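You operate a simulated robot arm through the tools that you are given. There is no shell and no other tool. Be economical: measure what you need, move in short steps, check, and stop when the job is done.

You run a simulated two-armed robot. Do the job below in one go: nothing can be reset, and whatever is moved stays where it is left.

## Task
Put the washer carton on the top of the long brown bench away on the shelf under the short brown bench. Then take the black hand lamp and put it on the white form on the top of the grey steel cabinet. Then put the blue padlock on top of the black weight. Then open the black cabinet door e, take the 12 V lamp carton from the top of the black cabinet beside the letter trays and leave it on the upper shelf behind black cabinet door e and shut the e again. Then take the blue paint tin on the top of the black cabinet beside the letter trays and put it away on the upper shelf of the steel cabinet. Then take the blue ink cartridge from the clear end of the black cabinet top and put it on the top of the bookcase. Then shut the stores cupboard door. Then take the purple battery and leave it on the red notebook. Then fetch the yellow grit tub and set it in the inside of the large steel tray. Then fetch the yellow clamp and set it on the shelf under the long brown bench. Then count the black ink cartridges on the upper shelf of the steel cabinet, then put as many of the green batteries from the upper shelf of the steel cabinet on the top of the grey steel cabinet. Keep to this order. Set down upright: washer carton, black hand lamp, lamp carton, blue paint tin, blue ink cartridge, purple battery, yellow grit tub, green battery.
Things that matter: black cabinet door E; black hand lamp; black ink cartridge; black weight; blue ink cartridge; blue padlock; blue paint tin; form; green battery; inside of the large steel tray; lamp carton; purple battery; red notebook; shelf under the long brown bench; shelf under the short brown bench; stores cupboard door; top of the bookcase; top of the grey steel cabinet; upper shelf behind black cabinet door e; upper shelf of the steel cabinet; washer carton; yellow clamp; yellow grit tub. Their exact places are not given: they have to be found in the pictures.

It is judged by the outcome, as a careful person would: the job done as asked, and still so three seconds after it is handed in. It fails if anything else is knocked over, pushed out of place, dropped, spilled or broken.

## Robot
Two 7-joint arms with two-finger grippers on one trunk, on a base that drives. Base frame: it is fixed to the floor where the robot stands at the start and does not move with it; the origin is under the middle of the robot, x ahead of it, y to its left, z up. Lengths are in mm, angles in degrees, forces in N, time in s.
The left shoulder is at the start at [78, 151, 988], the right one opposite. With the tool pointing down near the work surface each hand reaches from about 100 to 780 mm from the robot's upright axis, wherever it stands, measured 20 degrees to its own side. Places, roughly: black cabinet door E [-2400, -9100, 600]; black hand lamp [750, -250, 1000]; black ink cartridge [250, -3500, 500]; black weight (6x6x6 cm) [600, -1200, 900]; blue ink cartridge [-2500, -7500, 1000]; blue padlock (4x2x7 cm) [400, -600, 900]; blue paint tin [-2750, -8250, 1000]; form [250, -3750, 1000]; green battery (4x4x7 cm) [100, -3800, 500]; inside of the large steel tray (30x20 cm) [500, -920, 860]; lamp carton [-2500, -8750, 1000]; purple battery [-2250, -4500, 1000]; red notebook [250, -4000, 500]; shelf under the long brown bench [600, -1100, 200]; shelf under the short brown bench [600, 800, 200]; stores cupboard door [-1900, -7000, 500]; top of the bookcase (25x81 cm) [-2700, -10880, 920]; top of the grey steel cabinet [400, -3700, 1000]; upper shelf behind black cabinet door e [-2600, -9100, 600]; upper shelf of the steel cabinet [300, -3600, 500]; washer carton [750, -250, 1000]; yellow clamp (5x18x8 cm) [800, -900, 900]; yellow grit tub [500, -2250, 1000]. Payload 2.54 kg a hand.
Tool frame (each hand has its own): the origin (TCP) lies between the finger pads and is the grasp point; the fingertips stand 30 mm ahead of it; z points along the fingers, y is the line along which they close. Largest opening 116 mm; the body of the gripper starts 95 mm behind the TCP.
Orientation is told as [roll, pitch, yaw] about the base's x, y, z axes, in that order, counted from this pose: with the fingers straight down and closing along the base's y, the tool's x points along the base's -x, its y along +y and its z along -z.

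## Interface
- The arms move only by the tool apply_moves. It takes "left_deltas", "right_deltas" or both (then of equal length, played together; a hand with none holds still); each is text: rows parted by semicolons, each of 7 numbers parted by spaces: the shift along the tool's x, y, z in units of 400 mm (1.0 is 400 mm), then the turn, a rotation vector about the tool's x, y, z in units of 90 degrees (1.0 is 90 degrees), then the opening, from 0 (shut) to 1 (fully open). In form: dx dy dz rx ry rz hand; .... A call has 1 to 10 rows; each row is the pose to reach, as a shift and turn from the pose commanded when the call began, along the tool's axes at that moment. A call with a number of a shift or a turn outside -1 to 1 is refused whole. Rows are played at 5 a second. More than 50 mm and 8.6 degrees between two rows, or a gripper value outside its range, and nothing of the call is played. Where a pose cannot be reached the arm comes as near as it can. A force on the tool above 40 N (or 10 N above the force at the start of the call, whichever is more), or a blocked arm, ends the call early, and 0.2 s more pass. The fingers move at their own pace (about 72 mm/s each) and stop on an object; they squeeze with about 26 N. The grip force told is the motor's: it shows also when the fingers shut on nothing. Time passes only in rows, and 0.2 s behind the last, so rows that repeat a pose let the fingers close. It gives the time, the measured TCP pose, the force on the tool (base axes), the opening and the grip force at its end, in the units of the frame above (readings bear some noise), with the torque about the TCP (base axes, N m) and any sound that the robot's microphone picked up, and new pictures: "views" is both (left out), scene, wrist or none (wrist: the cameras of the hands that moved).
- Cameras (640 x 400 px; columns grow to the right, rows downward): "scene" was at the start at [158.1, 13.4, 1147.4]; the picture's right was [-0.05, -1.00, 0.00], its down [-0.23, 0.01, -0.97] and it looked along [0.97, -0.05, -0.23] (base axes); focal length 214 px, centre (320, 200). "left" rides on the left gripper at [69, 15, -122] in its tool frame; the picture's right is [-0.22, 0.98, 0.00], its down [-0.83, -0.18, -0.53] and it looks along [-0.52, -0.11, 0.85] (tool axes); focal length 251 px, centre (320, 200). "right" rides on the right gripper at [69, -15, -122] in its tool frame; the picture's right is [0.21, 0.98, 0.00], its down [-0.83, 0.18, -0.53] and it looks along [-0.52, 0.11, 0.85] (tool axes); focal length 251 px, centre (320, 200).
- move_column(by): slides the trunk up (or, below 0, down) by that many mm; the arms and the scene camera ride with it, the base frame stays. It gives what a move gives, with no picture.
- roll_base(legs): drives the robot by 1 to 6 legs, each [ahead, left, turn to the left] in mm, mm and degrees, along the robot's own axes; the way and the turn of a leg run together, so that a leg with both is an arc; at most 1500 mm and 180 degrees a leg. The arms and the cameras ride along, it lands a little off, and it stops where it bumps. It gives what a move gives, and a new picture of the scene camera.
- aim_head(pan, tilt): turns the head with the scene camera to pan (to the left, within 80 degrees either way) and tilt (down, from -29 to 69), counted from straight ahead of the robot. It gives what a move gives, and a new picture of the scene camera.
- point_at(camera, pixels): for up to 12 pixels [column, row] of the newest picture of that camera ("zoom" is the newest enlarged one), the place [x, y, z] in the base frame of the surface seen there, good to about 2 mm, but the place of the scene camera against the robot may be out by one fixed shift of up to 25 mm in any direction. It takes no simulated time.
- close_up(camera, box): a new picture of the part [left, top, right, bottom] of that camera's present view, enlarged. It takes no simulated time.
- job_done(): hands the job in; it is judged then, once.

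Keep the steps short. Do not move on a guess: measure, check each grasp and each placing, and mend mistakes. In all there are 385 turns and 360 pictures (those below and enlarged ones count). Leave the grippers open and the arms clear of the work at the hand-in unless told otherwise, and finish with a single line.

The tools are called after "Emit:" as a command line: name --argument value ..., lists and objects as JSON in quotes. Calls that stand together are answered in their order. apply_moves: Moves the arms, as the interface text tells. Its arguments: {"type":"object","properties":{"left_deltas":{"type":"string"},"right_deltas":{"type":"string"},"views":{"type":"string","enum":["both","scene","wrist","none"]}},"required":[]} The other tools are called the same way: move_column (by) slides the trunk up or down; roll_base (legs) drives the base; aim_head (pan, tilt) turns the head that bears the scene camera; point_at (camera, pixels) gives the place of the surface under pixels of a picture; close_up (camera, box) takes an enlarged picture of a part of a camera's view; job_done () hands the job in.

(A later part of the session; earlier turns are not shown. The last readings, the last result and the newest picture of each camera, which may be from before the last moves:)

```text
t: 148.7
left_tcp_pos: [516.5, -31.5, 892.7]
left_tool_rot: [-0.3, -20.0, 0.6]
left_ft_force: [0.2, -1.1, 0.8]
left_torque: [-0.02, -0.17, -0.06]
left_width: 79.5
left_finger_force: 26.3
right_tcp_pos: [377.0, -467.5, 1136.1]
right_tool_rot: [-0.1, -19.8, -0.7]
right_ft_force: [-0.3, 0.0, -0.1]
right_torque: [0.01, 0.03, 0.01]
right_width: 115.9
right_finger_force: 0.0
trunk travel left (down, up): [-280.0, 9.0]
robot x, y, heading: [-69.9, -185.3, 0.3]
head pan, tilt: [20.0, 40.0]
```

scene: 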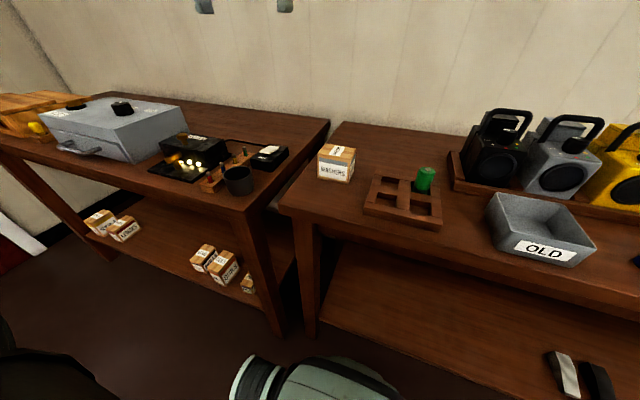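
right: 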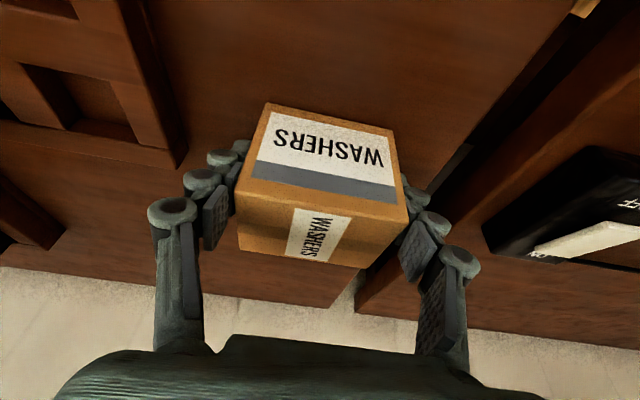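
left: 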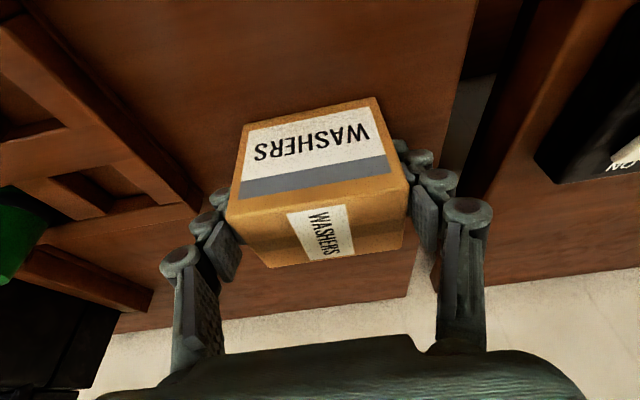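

Held by the left hand. Lift, drive to the short bench, lower trunk, then descend with the left hand.

Emit:
apply_moves --left_deltas "-0.034 0 -0.094 0 0 0 0; -0.068 0 -0.188 0 0 0 0; -0.103 0 -0.282 0 0 0 0" --views "none"

Emit:
roll_base --legs '[[-380, 0, 0], [0, 720, 0]]'

Emit:
move_column --by -280

Emit:
apply_moves --left_deltas "0.06 0.0275 0.088 0 0 0 0; 0.121 0.055 0.176 0 0 0 0; 0.181 0.0825 0.264 0 0 0 0; 0.242 0.11 0.352 0 0 0 0; 0.302 0.1375 0.44 0 0 0 0; 0.362 0.165 0.527 0 0 0 0; 0.423 0.1925 0.615 0 0 0 0; 0.483 0.22 0.703 0 0 0 0; 0.544 0.2475 0.791 0 0 0 0; 0.604 0.275 0.879 0 0 0 0" --views "scene"

```text
t: 149.5
left_tcp_pos: [513.0, -28.4, 1013.9]
left_tool_rot: [-0.2, -19.8, 0.5]
left_ft_force: [-0.7, -0.1, -4.7]
left_torque: [0.02, 0.0, -0.01]
left_width: 79.6
left_finger_force: 26.1
right_tcp_pos: [376.5, -467.6, 1136.3]
right_tool_rot: [-0.1, -19.8, -0.7]
right_ft_force: [-0.1, 0.1, -0.1]
right_torque: [0.01, -0.02, 0.03]
right_width: 115.8
right_finger_force: 0.0
trunk travel left (down, up): [-280.0, 9.0]
robot x, y, heading: [-73.8, -185.7, 0.4]
head pan, tilt: [20.0, 40.0]
```

```text
t: 158.9
left_tcp_pos: [140.2, 699.8, 1012.4]
left_tool_rot: [-0.3, -19.8, 0.0]
left_ft_force: [0.4, 0.5, -4.2]
left_torque: [0.0, -0.01, 0.01]
left_width: 79.7
left_finger_force: 27.2
right_tcp_pos: [0.6, 261.1, 1135.7]
right_tool_rot: [-0.1, -19.8, -1.2]
right_ft_force: [1.4, 1.0, 0.4]
right_torque: [0.0, -0.01, 0.01]
right_width: 116.0
right_finger_force: 0.1
trunk travel left (down, up): [-280.0, 9.0]
robot x, y, heading: [-449.6, 549.8, -0.1]
head pan, tilt: [20.0, 40.0]
```

scene: 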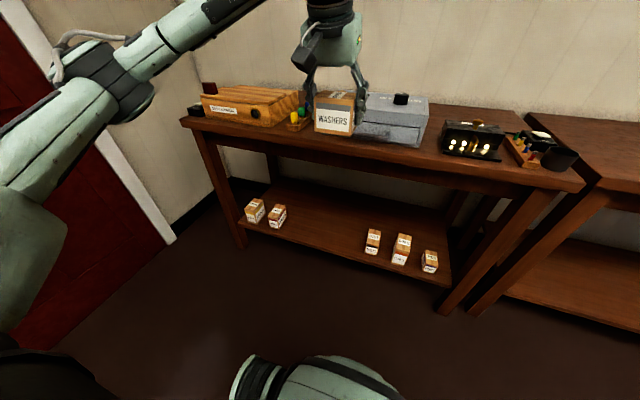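

```text
t: 161.8
left_tcp_pos: [139.1, 698.6, 733.6]
left_tool_rot: [-0.2, -19.9, 0.0]
left_ft_force: [-1.1, 0.5, -5.1]
left_torque: [0.03, 0.0, 0.0]
left_width: 79.7
left_finger_force: 26.0
right_tcp_pos: [0.5, 262.3, 856.9]
right_tool_rot: [-0.1, -19.8, -1.2]
right_ft_force: [-0.3, 0.1, -0.4]
right_torque: [0.01, 0.01, 0.0]
right_width: 116.0
right_finger_force: 0.1
trunk travel left (down, up): [0.0, 289.0]
robot x, y, heading: [-445.9, 547.9, -0.0]
head pan, tilt: [20.0, 40.0]
```

```text
t: 164.0
left_tcp_pos: [32.1, 807.1, 320.4]
left_tool_rot: [-0.2, -19.9, 0.0]
left_ft_force: [-0.3, -0.2, -3.1]
left_torque: [0.06, 0.03, 0.01]
left_width: 79.3
left_finger_force: 26.1
right_tcp_pos: [0.2, 260.9, 855.9]
right_tool_rot: [-0.1, -19.8, -1.2]
right_ft_force: [-0.3, 0.5, 0.0]
right_torque: [0.02, 0.0, 0.0]
right_width: 116.2
right_finger_force: 0.1
trunk travel left (down, up): [0.0, 289.0]
robot x, y, heading: [-450.3, 544.7, -0.2]
head pan, tilt: [20.0, 40.0]
```

scene: 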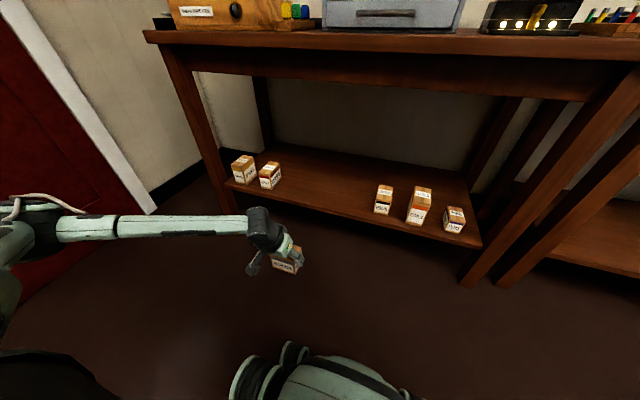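

Emit:
point_at --camera "scene" --pixels '[[45, 205], [60, 215], [115, 228], [200, 222], [265, 212], [290, 245], [30, 240], [70, 205]]'

```text
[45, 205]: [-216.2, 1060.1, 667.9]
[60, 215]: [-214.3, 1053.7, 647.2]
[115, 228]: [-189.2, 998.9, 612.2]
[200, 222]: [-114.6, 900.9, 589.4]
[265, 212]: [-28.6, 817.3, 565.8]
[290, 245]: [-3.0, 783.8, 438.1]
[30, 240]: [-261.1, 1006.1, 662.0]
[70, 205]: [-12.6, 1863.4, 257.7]
```

Arm all below 670, under the apron (762). I retract the right hand, then drive in 440.

Emit:
apply_moves --right_deltas "0.064 0 -0.0675 0 0 0 1; 0.128 0 -0.135 0 0 0 1; 0.1925 0 -0.2025 0 0 0 1; 0.257 0 -0.27 0 0 0 1; 0.32 0 -0.3375 0 0 0 1; 0.385 0 -0.405 0 0 0 1" --views "none"

Emit:
roll_base --legs '[[430, 0, 0]]'

```text
t: 165.4
left_tcp_pos: [32.1, 806.0, 321.3]
left_tool_rot: [-0.2, -19.9, 0.1]
left_ft_force: [0.2, 0.0, -4.6]
left_torque: [-0.01, 0.06, 0.0]
left_width: 79.7
left_finger_force: 26.1
right_tcp_pos: [-201.9, 266.7, 957.3]
right_tool_rot: [-0.1, -19.6, -1.2]
right_ft_force: [0.7, 0.0, 0.1]
right_torque: [0.01, 0.04, 0.03]
right_width: 115.7
right_finger_force: 0.0
trunk travel left (down, up): [0.0, 289.0]
robot x, y, heading: [-448.3, 549.8, -0.1]
head pan, tilt: [20.0, 40.0]
```

```text
t: 168.0
left_tcp_pos: [468.2, 806.8, 320.9]
left_tool_rot: [-0.2, -19.8, 0.0]
left_ft_force: [0.7, -0.5, -3.5]
left_torque: [0.02, 0.05, -0.01]
left_width: 79.3
left_finger_force: 26.2
right_tcp_pos: [233.3, 266.7, 958.3]
right_tool_rot: [-0.1, -19.8, -1.1]
right_ft_force: [0.2, -0.7, 0.4]
right_torque: [-0.03, 0.0, 0.01]
right_width: 115.8
right_finger_force: 0.1
trunk travel left (down, up): [0.0, 289.0]
robot x, y, heading: [-14.3, 545.2, -0.1]
head pan, tilt: [20.0, 40.0]
```

scene: 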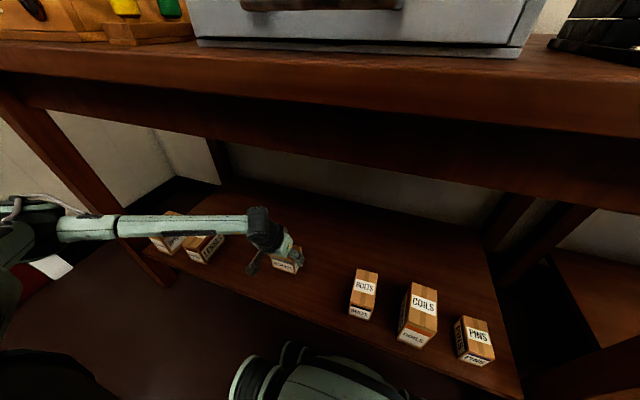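

Emit:
apply_moves --left_deltas "0.011 0 0.03 0 0 0 0; 0.021 0 0.059 0 0 0 0; 0.0235 0 0.0645 0 0 0 0; 0.025 0 0.069 0 0 0 0" --views "wrist"

```text
t: 169.0
left_tcp_pos: [466.0, 806.2, 292.2]
left_tool_rot: [-0.3, -19.7, 0.0]
left_ft_force: [-0.6, 0.2, -3.6]
left_torque: [0.05, 0.0, 0.01]
left_width: 79.4
left_finger_force: 25.8
right_tcp_pos: [234.6, 267.1, 957.0]
right_tool_rot: [-0.1, -19.9, -1.2]
right_ft_force: [-0.5, 0.5, 0.3]
right_torque: [0.01, 0.02, -0.01]
right_width: 115.9
right_finger_force: 0.1
trunk travel left (down, up): [0.0, 289.0]
robot x, y, heading: [-12.0, 546.9, -0.1]
head pan, tilt: [20.0, 40.0]
```

left: 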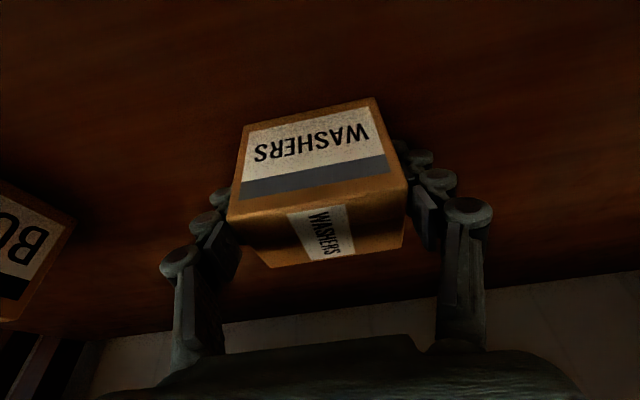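

Emit:
point_at --camera "left" --pixels '[[180, 120], [450, 130], [150, 230], [250, 115], [245, 170]]'

Emit:
apply_moves --left_deltas "0.001 0 0.003 0 0 0 0; 0.002 0 0.006 0 0 0 0; 0.003 0 0.009 0 0 0 0" --views "none"

```text
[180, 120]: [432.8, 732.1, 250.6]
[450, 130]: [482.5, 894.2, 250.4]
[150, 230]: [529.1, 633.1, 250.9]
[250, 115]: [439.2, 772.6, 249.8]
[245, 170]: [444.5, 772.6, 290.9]
```

```text
t: 169.8
left_tcp_pos: [469.0, 805.5, 290.8]
left_tool_rot: [-0.2, -20.1, 0.1]
left_ft_force: [-2.6, 6.2, 15.9]
left_torque: [0.2, -0.15, 0.05]
left_width: 79.9
left_finger_force: 25.6
right_tcp_pos: [232.4, 267.8, 957.5]
right_tool_rot: [-0.1, -19.9, -1.2]
right_ft_force: [-0.1, -0.6, 0.7]
right_torque: [0.02, 0.01, 0.02]
right_width: 116.2
right_finger_force: 0.1
trunk travel left (down, up): [0.0, 289.0]
robot x, y, heading: [-12.2, 547.9, -0.2]
head pan, tilt: [20.0, 40.0]
```

Contact with the shelf (16 N). I open and withdraw along the fingers.

Emit:
apply_moves --left_deltas "-0.001 0 -0.004 0 0 0 0.3; -0.001 0 -0.004 0 0 0 1; -0.001 0 -0.004 0 0 0 1; -0.001 0 -0.004 0 0 0 1; 0 0 -0.1 0 0 0 1; 0 0 -0.2 0 0 0 1; 0 0 -0.27 0 0 0 1" --views "wrist"

Emit:
roll_base --legs '[[-420, 0, 0]]'

```text
t: 171.4
left_tcp_pos: [429.2, 806.8, 390.4]
left_tool_rot: [-0.2, -19.8, 0.0]
left_ft_force: [-0.1, -0.2, -0.5]
left_torque: [0.03, -0.01, -0.01]
left_width: 116.1
left_finger_force: 0.0
right_tcp_pos: [234.3, 266.4, 957.1]
right_tool_rot: [-0.1, -19.9, -1.2]
right_ft_force: [0.7, -0.3, 0.7]
right_torque: [-0.05, 0.0, -0.01]
right_width: 116.1
right_finger_force: 0.1
trunk travel left (down, up): [0.0, 289.0]
robot x, y, heading: [-12.2, 547.1, -0.0]
head pan, tilt: [20.0, 40.0]
```

left: 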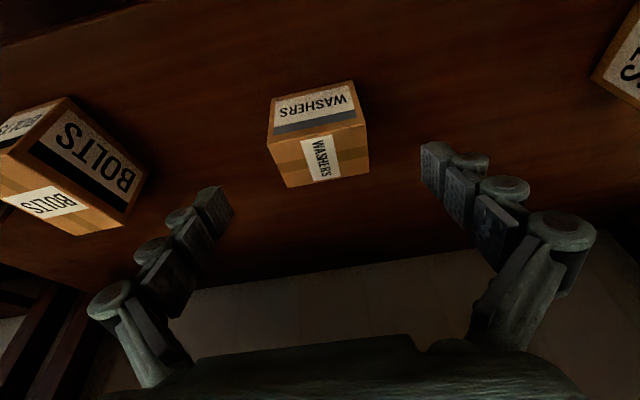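

```text
t: 174.1
left_tcp_pos: [-2.0, 805.6, 389.0]
left_tool_rot: [-0.1, -19.8, -0.4]
left_ft_force: [0.0, 0.4, 0.7]
left_torque: [-0.01, 0.02, 0.01]
left_width: 116.0
left_finger_force: 0.0
right_tcp_pos: [-201.0, 268.1, 957.5]
right_tool_rot: [-0.1, -19.8, -1.6]
right_ft_force: [-0.6, -0.4, -0.2]
right_torque: [0.02, -0.01, -0.04]
right_width: 116.2
right_finger_force: 0.0
trunk travel left (down, up): [0.0, 289.0]
robot x, y, heading: [-440.6, 549.3, -0.5]
head pan, tilt: [20.0, 40.0]
```

scene: 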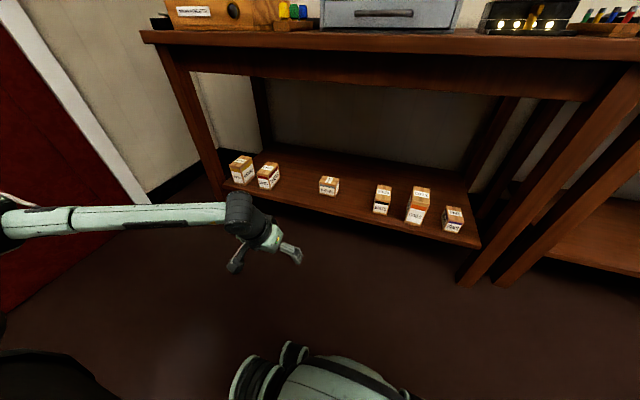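

Washer carton is upright on the shelf. Next the lamp: raise trunk and hands, drive to the long bench.

Emit:
move_column --by 225

Emit:
apply_moves --left_deltas "-0.034 0 -0.094 0 0.02 0 1; -0.068 0 -0.188 0 0.045 0 1; -0.103 0 -0.282 0 0.066 0 1; -0.137 0 -0.376 0 0.088 0 1; -0.171 0 -0.47 0 0.11 0 1; -0.205 0 -0.564 0 0.132 0 1; -0.239 0 -0.658 0 0.154 0 1; -0.274 0 -0.752 0 0.176 0 1; -0.308 0 -0.846 0 0.198 0 1; -0.342 0 -0.94 0 0.22 0 1" --right_deltas "0 0 -0.02 0 0.02 0 1; 0 0 -0.04 0 0.045 0 1; 0 0 -0.05 0 0.066 0 1; 0 0 -0.05 0 0.088 0 1; 0 0 -0.05 0 0.11 0 1; 0 0 -0.05 0 0.132 0 1; 0 0 -0.05 0 0.154 0 1; 0 0 -0.05 0 0.176 0 1; 0 0 -0.05 0 0.198 0 1; 0 0 -0.05 0 0.22 0 1" --views "none"

Emit:
roll_base --legs '[[0, -700, 0]]'

Emit:
aim_head --pan -10 --tilt 25

```text
t: 176.4
left_tcp_pos: [-2.7, 806.2, 614.5]
left_tool_rot: [-0.3, -19.8, -0.4]
left_ft_force: [0.1, -0.5, -0.1]
left_torque: [0.01, -0.02, 0.01]
left_width: 115.7
left_finger_force: 0.0
right_tcp_pos: [-201.8, 268.4, 1183.2]
right_tool_rot: [-0.1, -19.7, -1.6]
right_ft_force: [0.0, -0.5, -0.7]
right_torque: [-0.03, -0.01, -0.02]
right_width: 115.9
right_finger_force: 0.1
trunk travel left (down, up): [-225.0, 64.0]
robot x, y, heading: [-442.5, 549.7, -0.6]
head pan, tilt: [20.0, 40.0]
```

```text
t: 178.7
left_tcp_pos: [-1.3, 810.1, 1014.7]
left_tool_rot: [-0.3, 0.0, -0.4]
left_ft_force: [-0.3, -0.6, -1.3]
left_torque: [-0.01, -0.01, 0.0]
left_width: 116.0
left_finger_force: 0.0
right_tcp_pos: [-205.2, 270.2, 1192.8]
right_tool_rot: [0.0, -0.1, -1.7]
right_ft_force: [-0.8, -0.3, 0.3]
right_torque: [-0.01, -0.03, -0.02]
right_width: 116.1
right_finger_force: 0.0
right hand out of reach, approached as far as the arm can: row 10
trunk travel left (down, up): [-225.0, 64.0]
robot x, y, heading: [-444.2, 547.3, -0.7]
head pan, tilt: [20.0, 40.0]
```

```text
t: 185.6
left_tcp_pos: [-7.6, 124.3, 1013.7]
left_tool_rot: [-0.3, 0.0, -1.2]
left_ft_force: [-0.1, 0.0, 0.2]
left_torque: [0.02, 0.0, -0.02]
left_width: 116.2
left_finger_force: 0.1
right_tcp_pos: [-218.7, -410.7, 1192.3]
right_tool_rot: [0.1, -0.1, -2.4]
right_ft_force: [0.6, 0.1, 0.4]
right_torque: [0.03, 0.0, -0.01]
right_width: 116.1
right_finger_force: 0.0
trunk travel left (down, up): [-225.0, 64.0]
robot x, y, heading: [-454.7, -133.0, -1.1]
head pan, tilt: [20.0, 40.0]
```

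scene: 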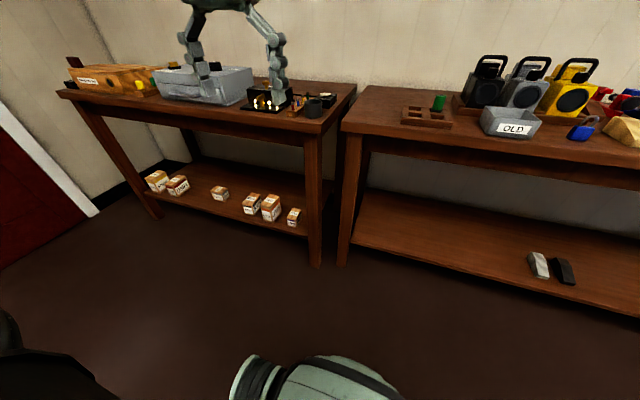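

```text
t: 186.6
left_tcp_pos: [-7.6, 124.8, 1014.1]
left_tool_rot: [-0.2, 0.1, -1.0]
left_ft_force: [0.3, 0.4, -0.3]
left_torque: [0.02, -0.01, 0.0]
left_width: 116.1
left_finger_force: 0.1
right_tcp_pos: [-218.1, -410.2, 1193.4]
right_tool_rot: [-0.1, 0.0, -2.4]
right_ft_force: [-1.1, 0.5, 0.4]
right_torque: [0.02, 0.03, 0.0]
right_width: 116.0
right_finger_force: 0.1
trunk travel left (down, up): [-225.0, 64.0]
robot x, y, heading: [-456.5, -131.8, -1.3]
head pan, tilt: [-10.0, 25.0]
```

scene: 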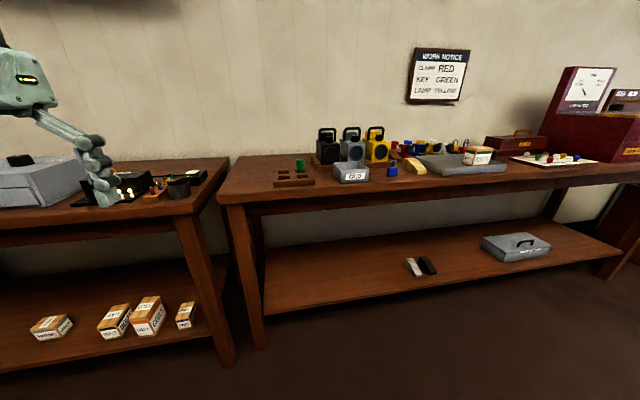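

Emit:
roll_base --legs '[[420, 0, 1]]'

Emit:
close_up --camera "scene" --box '[320, 60, 560, 210]'

```text
t: 189.2
left_tcp_pos: [415.5, 125.1, 1013.3]
left_tool_rot: [-0.3, 0.0, -0.3]
left_ft_force: [0.1, 0.1, -0.7]
left_torque: [-0.01, -0.03, -0.01]
left_width: 116.2
left_finger_force: 0.1
right_tcp_pos: [214.2, -412.9, 1192.8]
right_tool_rot: [0.0, -0.1, -1.5]
right_ft_force: [0.1, 0.5, 0.6]
right_torque: [0.0, -0.06, 0.01]
right_width: 115.9
right_finger_force: 0.0
trunk travel left (down, up): [-225.0, 64.0]
robot x, y, heading: [-32.3, -137.1, -0.4]
head pan, tilt: [-10.0, 25.0]
```

scene: 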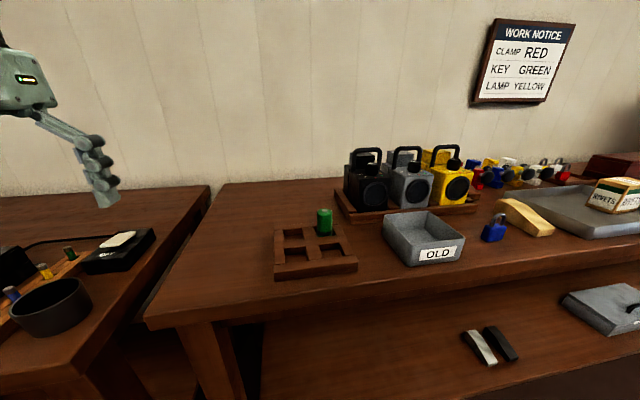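

```text
2.67 times, centred on (440, 135) of scene
```

zoom: 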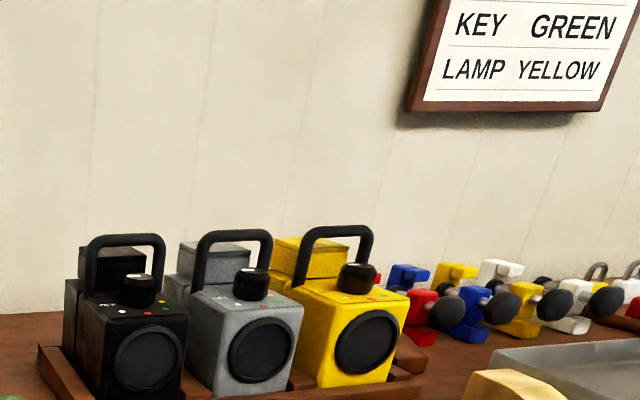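

Emit:
apply_moves --right_deltas "-0.1 0.03 0 0 0 0 1; -0.2 0.058 0 0 0 0 1; -0.3 0.087 0 0 0 0 1; -0.4 0.116 0 0 0 0 1; -0.5 0.145 0 0 0 0 1; -0.6 0.174 0 0 0 0 1; -0.7 0.203 0 0 0 0 1; -0.76 0.2325 0 0 0 0 1" --views "wrist"

```text
t: 191.0
left_tcp_pos: [415.5, 124.6, 1014.0]
left_tool_rot: [-0.2, 0.0, -0.4]
left_ft_force: [-0.8, -0.5, -0.1]
left_torque: [0.02, 0.03, 0.0]
left_width: 116.1
left_finger_force: 0.1
right_tcp_pos: [480.3, -351.9, 1148.3]
right_tool_rot: [0.1, -0.3, -1.7]
right_ft_force: [0.6, -0.3, 0.6]
right_torque: [-0.01, -0.01, 0.02]
right_width: 115.9
right_finger_force: 0.1
right hand out of reach, approached as far as the arm can: row 6, 7, 8
trunk travel left (down, up): [-225.0, 64.0]
robot x, y, heading: [-26.8, -135.3, -0.3]
head pan, tilt: [-10.0, 25.0]
```

right: 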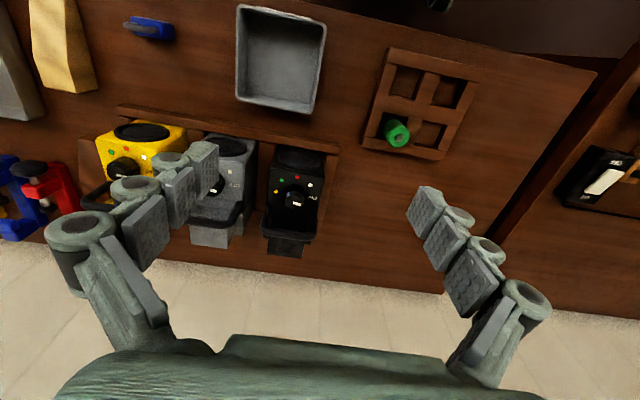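

Emit:
close_up --camera "right" --box '[220, 130, 360, 270]'

```text
2.86 times, centred on (290, 200) of right
```

zoom: 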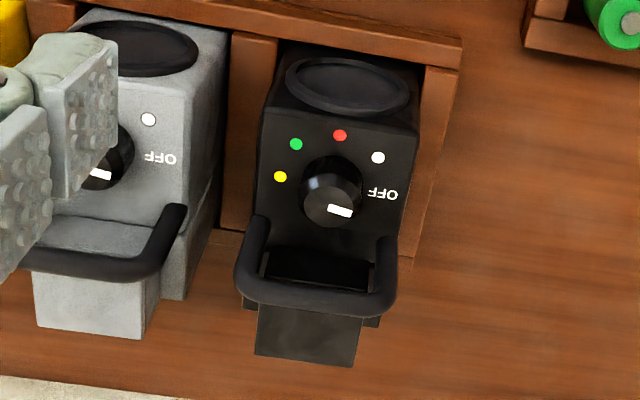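

Emit:
point_at --camera "zoom" --pixels '[[262, 285], [318, 298], [372, 295], [258, 235], [385, 250], [332, 185], [340, 140], [310, 325], [305, 350], [315, 265], [245, 150], [435, 150]]'

Emit:
point_at --camera "zoom" --pixels '[[270, 130], [408, 150], [262, 215], [300, 45], [440, 45], [250, 215], [415, 245], [180, 225], [150, 265], [270, 345], [350, 355]]'

```text
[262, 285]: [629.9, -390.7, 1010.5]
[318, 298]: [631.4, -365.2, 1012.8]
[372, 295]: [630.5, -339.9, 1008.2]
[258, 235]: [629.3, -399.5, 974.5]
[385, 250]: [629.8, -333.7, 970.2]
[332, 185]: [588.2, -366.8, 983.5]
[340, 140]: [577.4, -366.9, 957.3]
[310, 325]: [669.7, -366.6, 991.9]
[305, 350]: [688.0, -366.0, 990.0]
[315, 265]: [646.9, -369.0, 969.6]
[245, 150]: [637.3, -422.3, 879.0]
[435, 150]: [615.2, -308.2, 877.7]
```

```text
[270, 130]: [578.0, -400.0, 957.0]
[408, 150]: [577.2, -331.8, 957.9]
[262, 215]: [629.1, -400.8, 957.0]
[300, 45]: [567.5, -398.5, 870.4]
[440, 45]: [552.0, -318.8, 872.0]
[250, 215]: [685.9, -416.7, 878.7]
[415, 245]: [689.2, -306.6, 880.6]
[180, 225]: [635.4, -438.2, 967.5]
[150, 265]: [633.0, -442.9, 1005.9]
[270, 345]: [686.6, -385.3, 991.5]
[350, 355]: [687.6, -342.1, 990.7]
```

Lamp: arch handle at x≈631, y −400…−332, top z 1013; body flush with it. I'll grip it across y over the arch. Right hand goes above it with opening 90 mm.

Emit:
apply_moves --right_deltas "-0.095 -0.006 0.02 0 0 -0.019 0.78; -0.19 -0.012 0.04 0 0 -0.019 0.78; -0.285 -0.018 0.08 0 0 -0.019 0.78; -0.3775 -0.025 0.13 0 0 -0.019 0.78; -0.3775 -0.025 0.13 0 0 -0.019 0.78" --views "wrist"

```text
t: 192.2
left_tcp_pos: [413.7, 124.6, 1013.6]
left_tool_rot: [-0.3, -0.2, -0.2]
left_ft_force: [-0.1, 0.4, 0.0]
left_torque: [-0.01, -0.01, -0.03]
left_width: 116.3
left_finger_force: 0.2
right_tcp_pos: [577.2, -392.5, 1068.2]
right_tool_rot: [0.0, -0.3, 0.2]
right_ft_force: [-0.3, -0.3, 0.4]
right_torque: [-0.04, -0.02, 0.0]
right_width: 90.3
right_finger_force: 0.0
right hand out of reach, approached as far as the arm can: row 1, 2, 3, 4, 5
trunk travel left (down, up): [-225.0, 64.0]
robot x, y, heading: [-27.6, -136.1, -0.2]
head pan, tilt: [-10.0, 25.0]
```

right: 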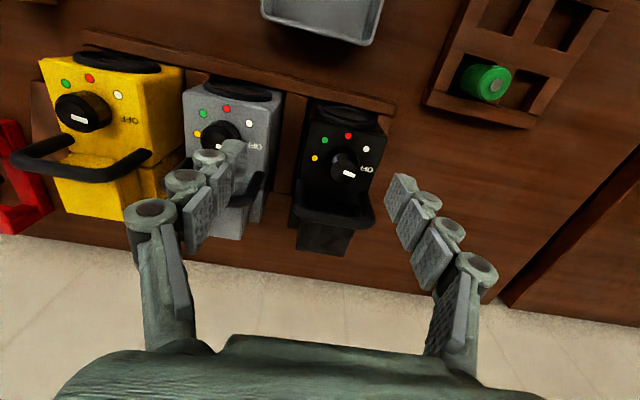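

Emit:
move_column --by 60

Emit:
roll_base --legs '[[40, 0, 0]]'

Emit:
apply_moves --right_deltas "-0.02 0.03 0.02 0 0 0 0.78; -0.035 0.06 0.05 0 0 0 0.78; -0.035 0.0663 0.08 0 0 0 0.78; -0.035 0.0663 0.08 0 0 0 0.78" --views "wrist"

```text
t: 193.2
left_tcp_pos: [415.9, 125.4, 1074.4]
left_tool_rot: [-0.2, 0.0, -0.3]
left_ft_force: [-0.4, 0.0, 0.8]
left_torque: [-0.02, 0.01, 0.01]
left_width: 116.1
left_finger_force: 0.0
right_tcp_pos: [577.5, -393.2, 1126.7]
right_tool_rot: [0.0, -0.2, 0.3]
right_ft_force: [-0.5, -0.7, -0.9]
right_torque: [0.01, -0.02, 0.01]
right_width: 90.4
right_finger_force: 0.1
trunk travel left (down, up): [-285.0, 4.0]
robot x, y, heading: [-31.2, -135.6, -0.4]
head pan, tilt: [-10.0, 25.0]
```

```text
t: 194.1
left_tcp_pos: [454.5, 125.4, 1074.1]
left_tool_rot: [-0.3, 0.0, -0.3]
left_ft_force: [0.6, -0.6, -0.3]
left_torque: [0.01, 0.05, -0.01]
left_width: 115.8
left_finger_force: 0.2
right_tcp_pos: [616.0, -394.2, 1125.5]
right_tool_rot: [0.0, -0.1, 0.1]
right_ft_force: [1.8, -0.1, -0.8]
right_torque: [0.03, 0.07, -0.03]
right_width: 90.5
right_finger_force: 0.1
trunk travel left (down, up): [-285.0, 4.0]
robot x, y, heading: [14.1, -133.7, -0.3]
head pan, tilt: [-10.0, 25.0]
```

scene: 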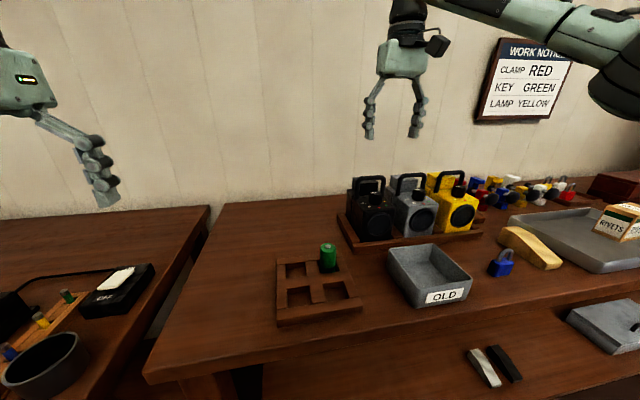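

```text
t: 195.1
left_tcp_pos: [454.0, 124.9, 1073.5]
left_tool_rot: [-0.2, -0.2, -0.3]
left_ft_force: [-0.2, -0.3, -0.4]
left_torque: [-0.02, 0.02, -0.03]
left_width: 115.8
left_finger_force: 0.1
right_tcp_pos: [622.2, -370.7, 1094.2]
right_tool_rot: [0.0, -0.2, 0.0]
right_ft_force: [0.1, 1.1, -0.1]
right_torque: [-0.01, -0.01, 0.02]
right_width: 90.4
right_finger_force: 0.0
right hand out of reach, approached as far as the arm can: row 1, 2, 3, 4
trunk travel left (down, up): [-285.0, 4.0]
robot x, y, heading: [5.5, -134.5, -0.4]
head pan, tilt: [-10.0, 25.0]
```

right: 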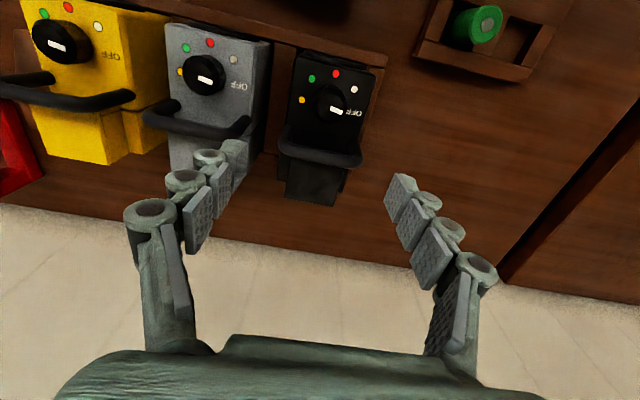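

Emit:
apply_moves --right_deltas "0 0.006 0.08 0 0 0 0.78; -0.015 0.012 0.15 0 0 0 0.78; -0.0225 0.012 0.15 0 0 0 0.78" --views "wrist"

```text
t: 195.9
left_tcp_pos: [452.4, 123.7, 1073.6]
left_tool_rot: [-0.2, -0.2, -0.3]
left_ft_force: [0.0, -0.3, 0.0]
left_torque: [0.0, -0.02, 0.0]
left_width: 116.0
left_finger_force: 0.1
right_tcp_pos: [631.2, -366.0, 1031.5]
right_tool_rot: [-0.1, -0.2, 0.0]
right_ft_force: [0.3, 0.7, 0.0]
right_torque: [0.04, 0.01, -0.01]
right_width: 90.5
right_finger_force: 0.0
trunk travel left (down, up): [-285.0, 4.0]
robot x, y, heading: [10.2, -137.9, -0.4]
head pan, tilt: [-10.0, 25.0]
```

right: 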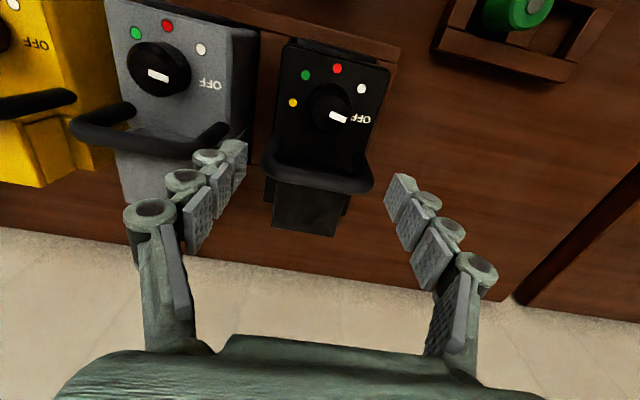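

Emit:
apply_moves --right_deltas "0 0 0.055 0 0 0 0.78; 0 0 0.109 0 0 0 0.78; 0 0 0.109 0 0 0 0; 0 0 0.109 0 0 0 0; 0 0 0.109 0 0 0 0; 0 0 0.109 0 0 0 0" --views "wrist"

```text
t: 197.3
left_tcp_pos: [454.2, 126.2, 1074.2]
left_tool_rot: [-0.2, 0.0, -0.4]
left_ft_force: [-0.4, -0.4, 0.0]
left_torque: [0.01, 0.02, 0.01]
left_width: 116.2
left_finger_force: 0.1
right_tcp_pos: [632.2, -366.4, 987.3]
right_tool_rot: [-0.1, -0.2, 0.1]
right_ft_force: [0.4, 1.7, -0.3]
right_torque: [0.35, -0.05, 0.0]
right_width: 79.2
right_finger_force: 26.0
trunk travel left (down, up): [-285.0, 4.0]
robot x, y, heading: [11.0, -137.3, -0.2]
head pan, tilt: [-10.0, 25.0]
```

right: 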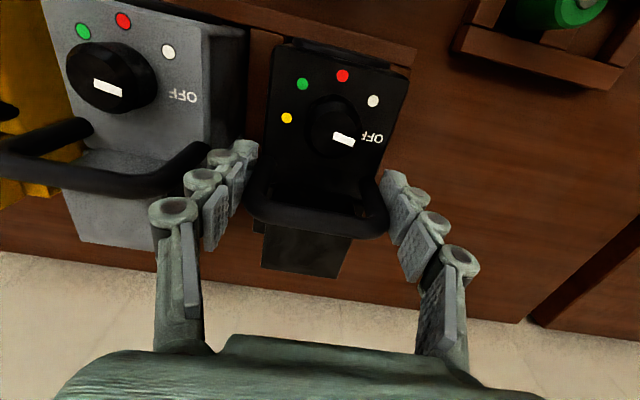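

Gripped at 79 mm. I lift gently, 30 mm first then more.

Emit:
apply_moves --right_deltas "0 0 -0.03 0 0 0 0; 0 0 -0.07 0 0 0 0; 0 0 -0.13 0 0 0 0; 0 0 -0.18 0 0 0 0" --views "wrist"

```text
t: 198.3
left_tcp_pos: [454.5, 123.5, 1074.1]
left_tool_rot: [-0.2, 0.0, -0.3]
left_ft_force: [0.1, 0.2, 0.0]
left_torque: [-0.02, -0.02, 0.01]
left_width: 116.1
left_finger_force: 0.1
right_tcp_pos: [632.1, -367.5, 1061.8]
right_tool_rot: [0.0, -0.1, 0.1]
right_ft_force: [0.1, -0.5, -4.4]
right_torque: [-0.01, 0.03, 0.01]
right_width: 79.4
right_finger_force: 25.2
trunk travel left (down, up): [-285.0, 4.0]
robot x, y, heading: [10.0, -138.1, -0.4]
head pan, tilt: [-10.0, 25.0]
```

right: 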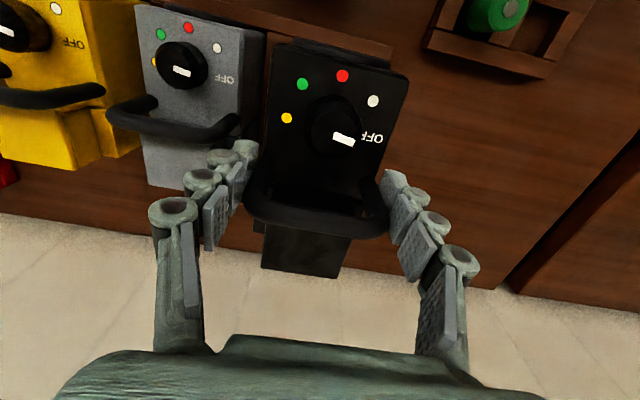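

Emit:
apply_moves --right_deltas "0.03 0 -0.08 0 0 0 0; 0.1 0 -0.15 0 0 0 0; 0.2 0 -0.17 0 0 0 0; 0.3 0 -0.17 0 0 0 0; 0.4 0 -0.17 0 0 0 0; 0.5 0 -0.17 0 0 0 0" --views "none"

Emit:
roll_base --legs '[[-500, 0, 0]]'

Emit:
aim_head --pan -75 --tilt 15

```text
t: 199.7
left_tcp_pos: [455.0, 124.4, 1074.7]
left_tool_rot: [-0.2, -0.1, -0.3]
left_ft_force: [1.3, 0.7, 0.5]
left_torque: [0.0, -0.05, -0.02]
left_width: 116.0
left_finger_force: 0.0
right_tcp_pos: [428.8, -366.9, 1129.5]
right_tool_rot: [0.0, -0.2, 0.1]
right_ft_force: [0.3, -0.5, -4.9]
right_torque: [0.0, -0.01, -0.01]
right_width: 79.3
right_finger_force: 25.9
trunk travel left (down, up): [-285.0, 4.0]
robot x, y, heading: [10.6, -137.9, -0.2]
head pan, tilt: [-10.0, 25.0]
```

```text
t: 202.6
left_tcp_pos: [-44.6, 127.2, 1075.0]
left_tool_rot: [-0.2, 0.0, -0.8]
left_ft_force: [-0.4, 0.2, -0.2]
left_torque: [0.04, 0.01, 0.01]
left_width: 116.2
left_finger_force: 0.1
right_tcp_pos: [-75.1, -365.1, 1129.1]
right_tool_rot: [0.0, -0.2, -0.4]
right_ft_force: [-0.9, 0.2, -5.1]
right_torque: [0.03, -0.01, 0.0]
right_width: 78.9
right_finger_force: 26.2
trunk travel left (down, up): [-285.0, 4.0]
robot x, y, heading: [-492.6, -131.3, -1.0]
head pan, tilt: [-10.0, 25.0]
```

scene: 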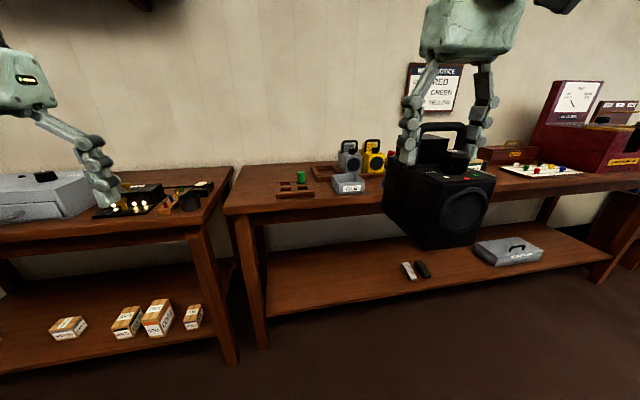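

```text
t: 204.0
left_tcp_pos: [-46.0, 126.3, 1073.7]
left_tool_rot: [-0.3, 0.0, -0.9]
left_ft_force: [0.0, -0.3, -0.1]
left_torque: [-0.02, 0.01, 0.01]
left_width: 116.0
left_finger_force: 0.1
right_tcp_pos: [-74.0, -364.4, 1128.1]
right_tool_rot: [0.1, -0.3, -0.4]
right_ft_force: [-0.2, -1.0, -5.0]
right_torque: [-0.02, -0.02, -0.01]
right_width: 79.1
right_finger_force: 26.1
trunk travel left (down, up): [-285.0, 4.0]
robot x, y, heading: [-494.6, -129.2, -0.8]
head pan, tilt: [-75.0, 15.0]
```

scene: 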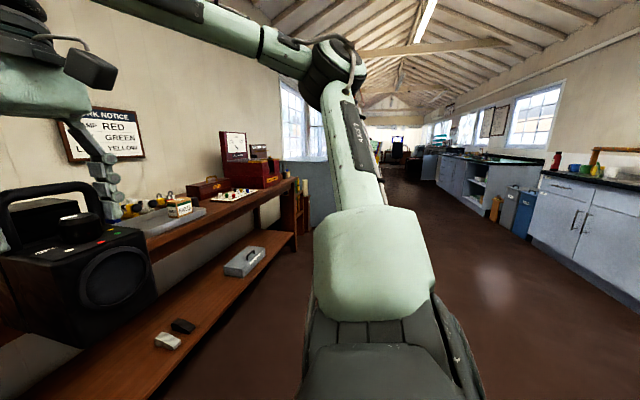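

Emit:
point_at --camera "scene" --pixels '[[320, 190], [300, 210], [300, 250], [425, 180], [450, 195], [400, 185], [570, 250], [285, 270]]'

```text
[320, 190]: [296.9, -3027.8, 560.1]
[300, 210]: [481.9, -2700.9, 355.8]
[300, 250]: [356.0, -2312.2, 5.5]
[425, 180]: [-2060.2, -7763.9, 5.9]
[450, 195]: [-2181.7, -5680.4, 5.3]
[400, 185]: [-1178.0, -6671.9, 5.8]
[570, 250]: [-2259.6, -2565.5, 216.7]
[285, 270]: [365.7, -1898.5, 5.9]
```

Emit:
roll_base --legs '[[-60, 0, 1], [0, -1500, 0], [0, -1500, 0], [0, -250, 0]]'

Emit:
aim_head --pan -15 --tilt 25

```text
t: 235.8
left_tcp_pos: [-105.1, -3114.6, 1074.0]
left_tool_rot: [-0.2, 0.0, -0.2]
left_ft_force: [-0.9, -0.2, -0.4]
left_torque: [-0.03, 0.01, 0.0]
left_width: 116.2
left_finger_force: 0.0
right_tcp_pos: [-128.2, -3607.2, 1127.8]
right_tool_rot: [0.0, -0.2, 0.3]
right_ft_force: [-0.5, 1.1, -5.1]
right_torque: [0.02, -0.01, 0.03]
right_width: 79.4
right_finger_force: 25.9
trunk travel left (down, up): [-285.0, 4.0]
robot x, y, heading: [-547.5, -3372.9, -0.4]
head pan, tilt: [-75.0, 15.0]
```

scene: 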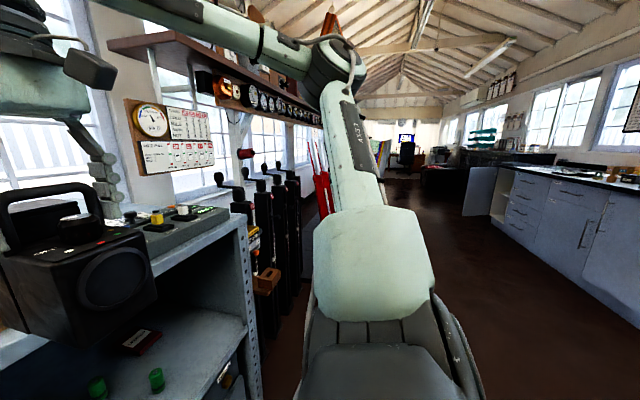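

```text
t: 237.1
left_tcp_pos: [-105.2, -3115.1, 1074.6]
left_tool_rot: [-0.2, 0.1, -0.1]
left_ft_force: [0.2, 1.0, -0.1]
left_torque: [-0.05, 0.01, -0.01]
left_width: 115.9
left_finger_force: 0.1
right_tcp_pos: [-128.4, -3607.3, 1127.4]
right_tool_rot: [-0.1, -0.1, 0.2]
right_ft_force: [-0.3, -0.3, -4.1]
right_torque: [0.01, -0.02, 0.01]
right_width: 79.1
right_finger_force: 25.9
trunk travel left (down, up): [-285.0, 4.0]
robot x, y, heading: [-550.1, -3375.1, -0.1]
head pan, tilt: [-15.0, 25.0]
```

scene: 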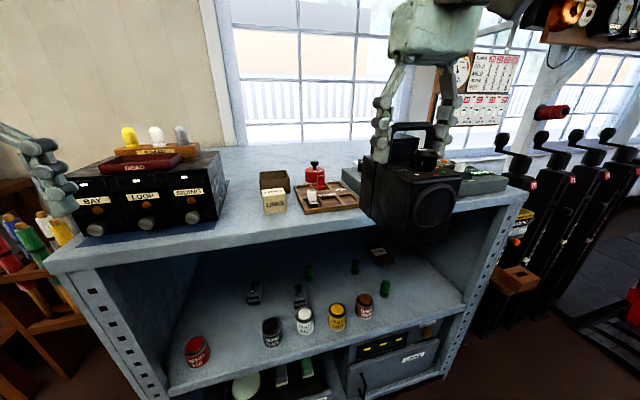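

Emit:
close_up --camera "scene" --box '[240, 90, 540, 290]'

Emit:
point_at --camera "scene" --pixels '[[250, 235], [350, 220], [240, 200], [255, 255], [500, 200], [310, 350], [320, 160], [235, 160], [490, 180], [450, 150]]'

```text
2.00 times, centred on (390, 190) of scene
```

zoom: 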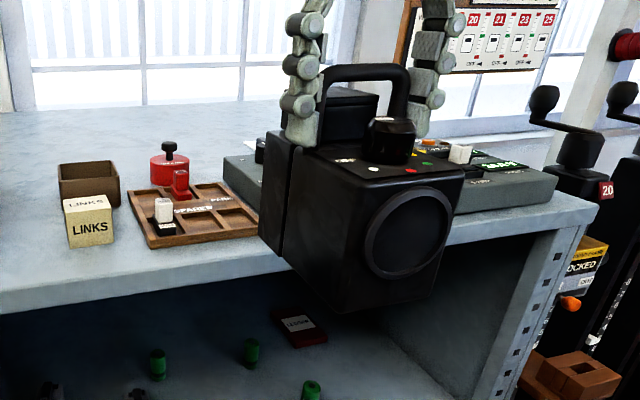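

```text
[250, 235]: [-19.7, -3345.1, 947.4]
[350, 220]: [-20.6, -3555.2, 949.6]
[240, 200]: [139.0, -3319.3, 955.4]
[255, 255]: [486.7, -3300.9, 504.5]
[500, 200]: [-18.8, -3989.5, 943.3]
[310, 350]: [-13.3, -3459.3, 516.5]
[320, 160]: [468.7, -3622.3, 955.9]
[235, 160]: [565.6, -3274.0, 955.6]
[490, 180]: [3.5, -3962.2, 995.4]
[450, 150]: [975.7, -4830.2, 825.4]
```

Emit:
apply_moves --right_deltas "0 0 -0.02 0 0 0 0" --left_deltas "0.1 0.05 0 0 0 0 1" --views "wrist"

```text
t: 237.5
left_tcp_pos: [-146.9, -3095.8, 1075.5]
left_tool_rot: [-0.2, -0.1, -0.2]
left_ft_force: [0.0, 0.4, 0.7]
left_torque: [-0.02, -0.01, 0.0]
left_width: 115.8
left_finger_force: 0.0
right_tcp_pos: [-129.3, -3606.3, 1136.9]
right_tool_rot: [-0.2, -0.3, 0.3]
right_ft_force: [0.2, 0.5, -4.0]
right_torque: [0.02, -0.01, 0.01]
right_width: 79.0
right_finger_force: 25.7
trunk travel left (down, up): [-285.0, 4.0]
robot x, y, heading: [-549.8, -3379.8, -0.4]
head pan, tilt: [-15.0, 25.0]
```

right: 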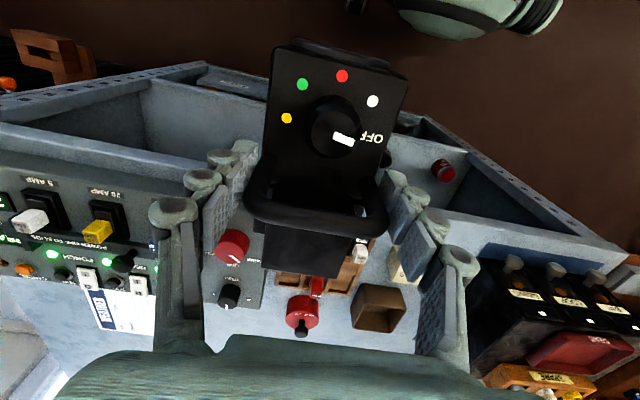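
left: 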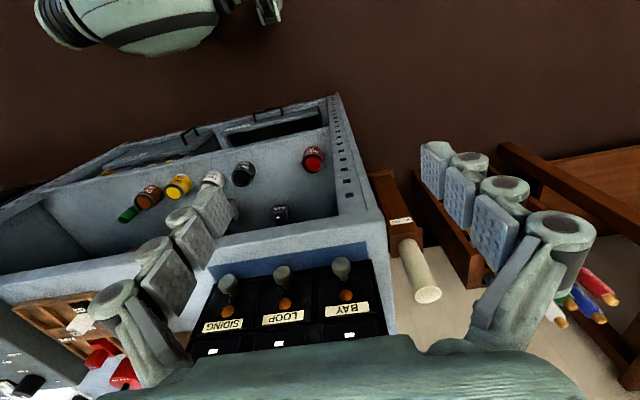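

Emit:
close_up --camera "right" --box '[0, 170, 290, 350]'

Emit:
point_at --camera "right" --pixels '[[90, 295], [150, 310], [100, 328], [150, 335], [125, 310], [60, 300], [190, 300], [232, 245], [300, 310]]'

```text
2.21 times, centred on (145, 260) of right
```

zoom: 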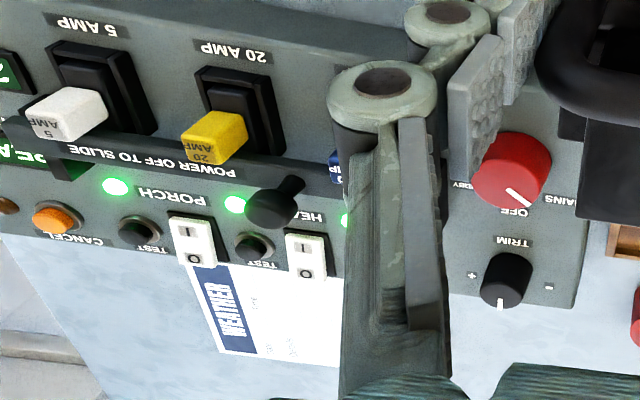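

```text
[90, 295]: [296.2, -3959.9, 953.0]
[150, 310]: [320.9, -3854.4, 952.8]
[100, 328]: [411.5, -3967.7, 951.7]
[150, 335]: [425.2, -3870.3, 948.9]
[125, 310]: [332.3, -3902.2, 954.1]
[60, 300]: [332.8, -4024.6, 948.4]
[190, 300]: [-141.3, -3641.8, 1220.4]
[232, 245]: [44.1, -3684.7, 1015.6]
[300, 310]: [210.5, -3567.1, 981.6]
```

The form ("WEATHER") lies behind the console at about (350,−3890). Facing +y lets the right arm reach sideways over the console; I go there and turn left 90°.

Emit:
roll_base --legs '[[-80, 0, 0], [0, -530, 0], [0, 0, 90]]'

Emit:
aim_head --pan -80 --tilt 30

```text
t: 247.8
left_tcp_pos: [-907.9, -3510.8, 1075.4]
left_tool_rot: [-0.3, 0.0, 89.5]
left_ft_force: [-0.3, -0.5, 0.7]
left_torque: [0.0, 0.01, 0.0]
left_width: 116.1
left_finger_force: 0.0
right_tcp_pos: [-397.3, -3495.6, 1136.3]
right_tool_rot: [0.0, -0.1, 90.0]
right_ft_force: [-0.8, 0.1, -4.2]
right_torque: [-0.01, -0.03, -0.03]
right_width: 78.9
right_finger_force: 26.2
trunk travel left (down, up): [-285.0, 4.0]
robot x, y, heading: [-628.7, -3916.2, 89.3]
head pan, tilt: [-15.0, 25.0]
```

scene: 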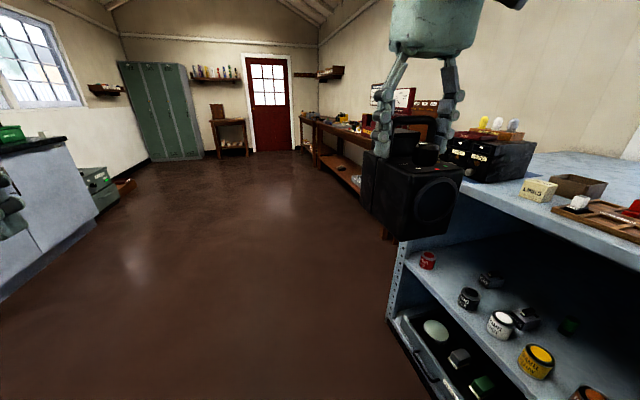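

```text
t: 249.1
left_tcp_pos: [-907.1, -3510.9, 1075.4]
left_tool_rot: [-0.2, 0.0, 89.5]
left_ft_force: [0.4, -0.3, -0.3]
left_torque: [0.01, 0.0, -0.01]
left_width: 116.0
left_finger_force: 0.1
right_tcp_pos: [-397.1, -3496.8, 1136.9]
right_tool_rot: [0.0, -0.1, 90.0]
right_ft_force: [0.4, 0.0, -5.0]
right_torque: [-0.01, -0.01, 0.0]
right_width: 79.2
right_finger_force: 25.7
trunk travel left (down, up): [-285.0, 4.0]
robot x, y, heading: [-628.4, -3918.8, 89.6]
head pan, tilt: [-80.0, 30.0]
```

scene: 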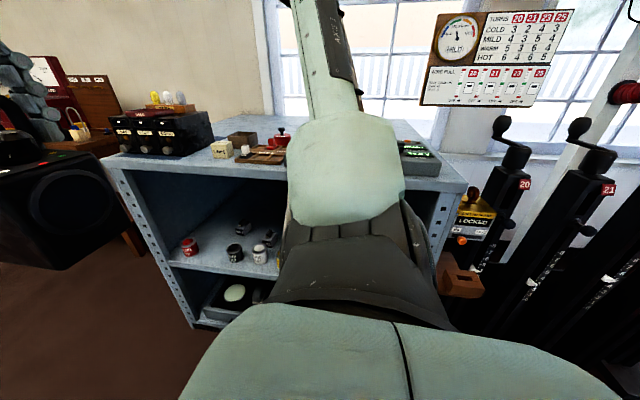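

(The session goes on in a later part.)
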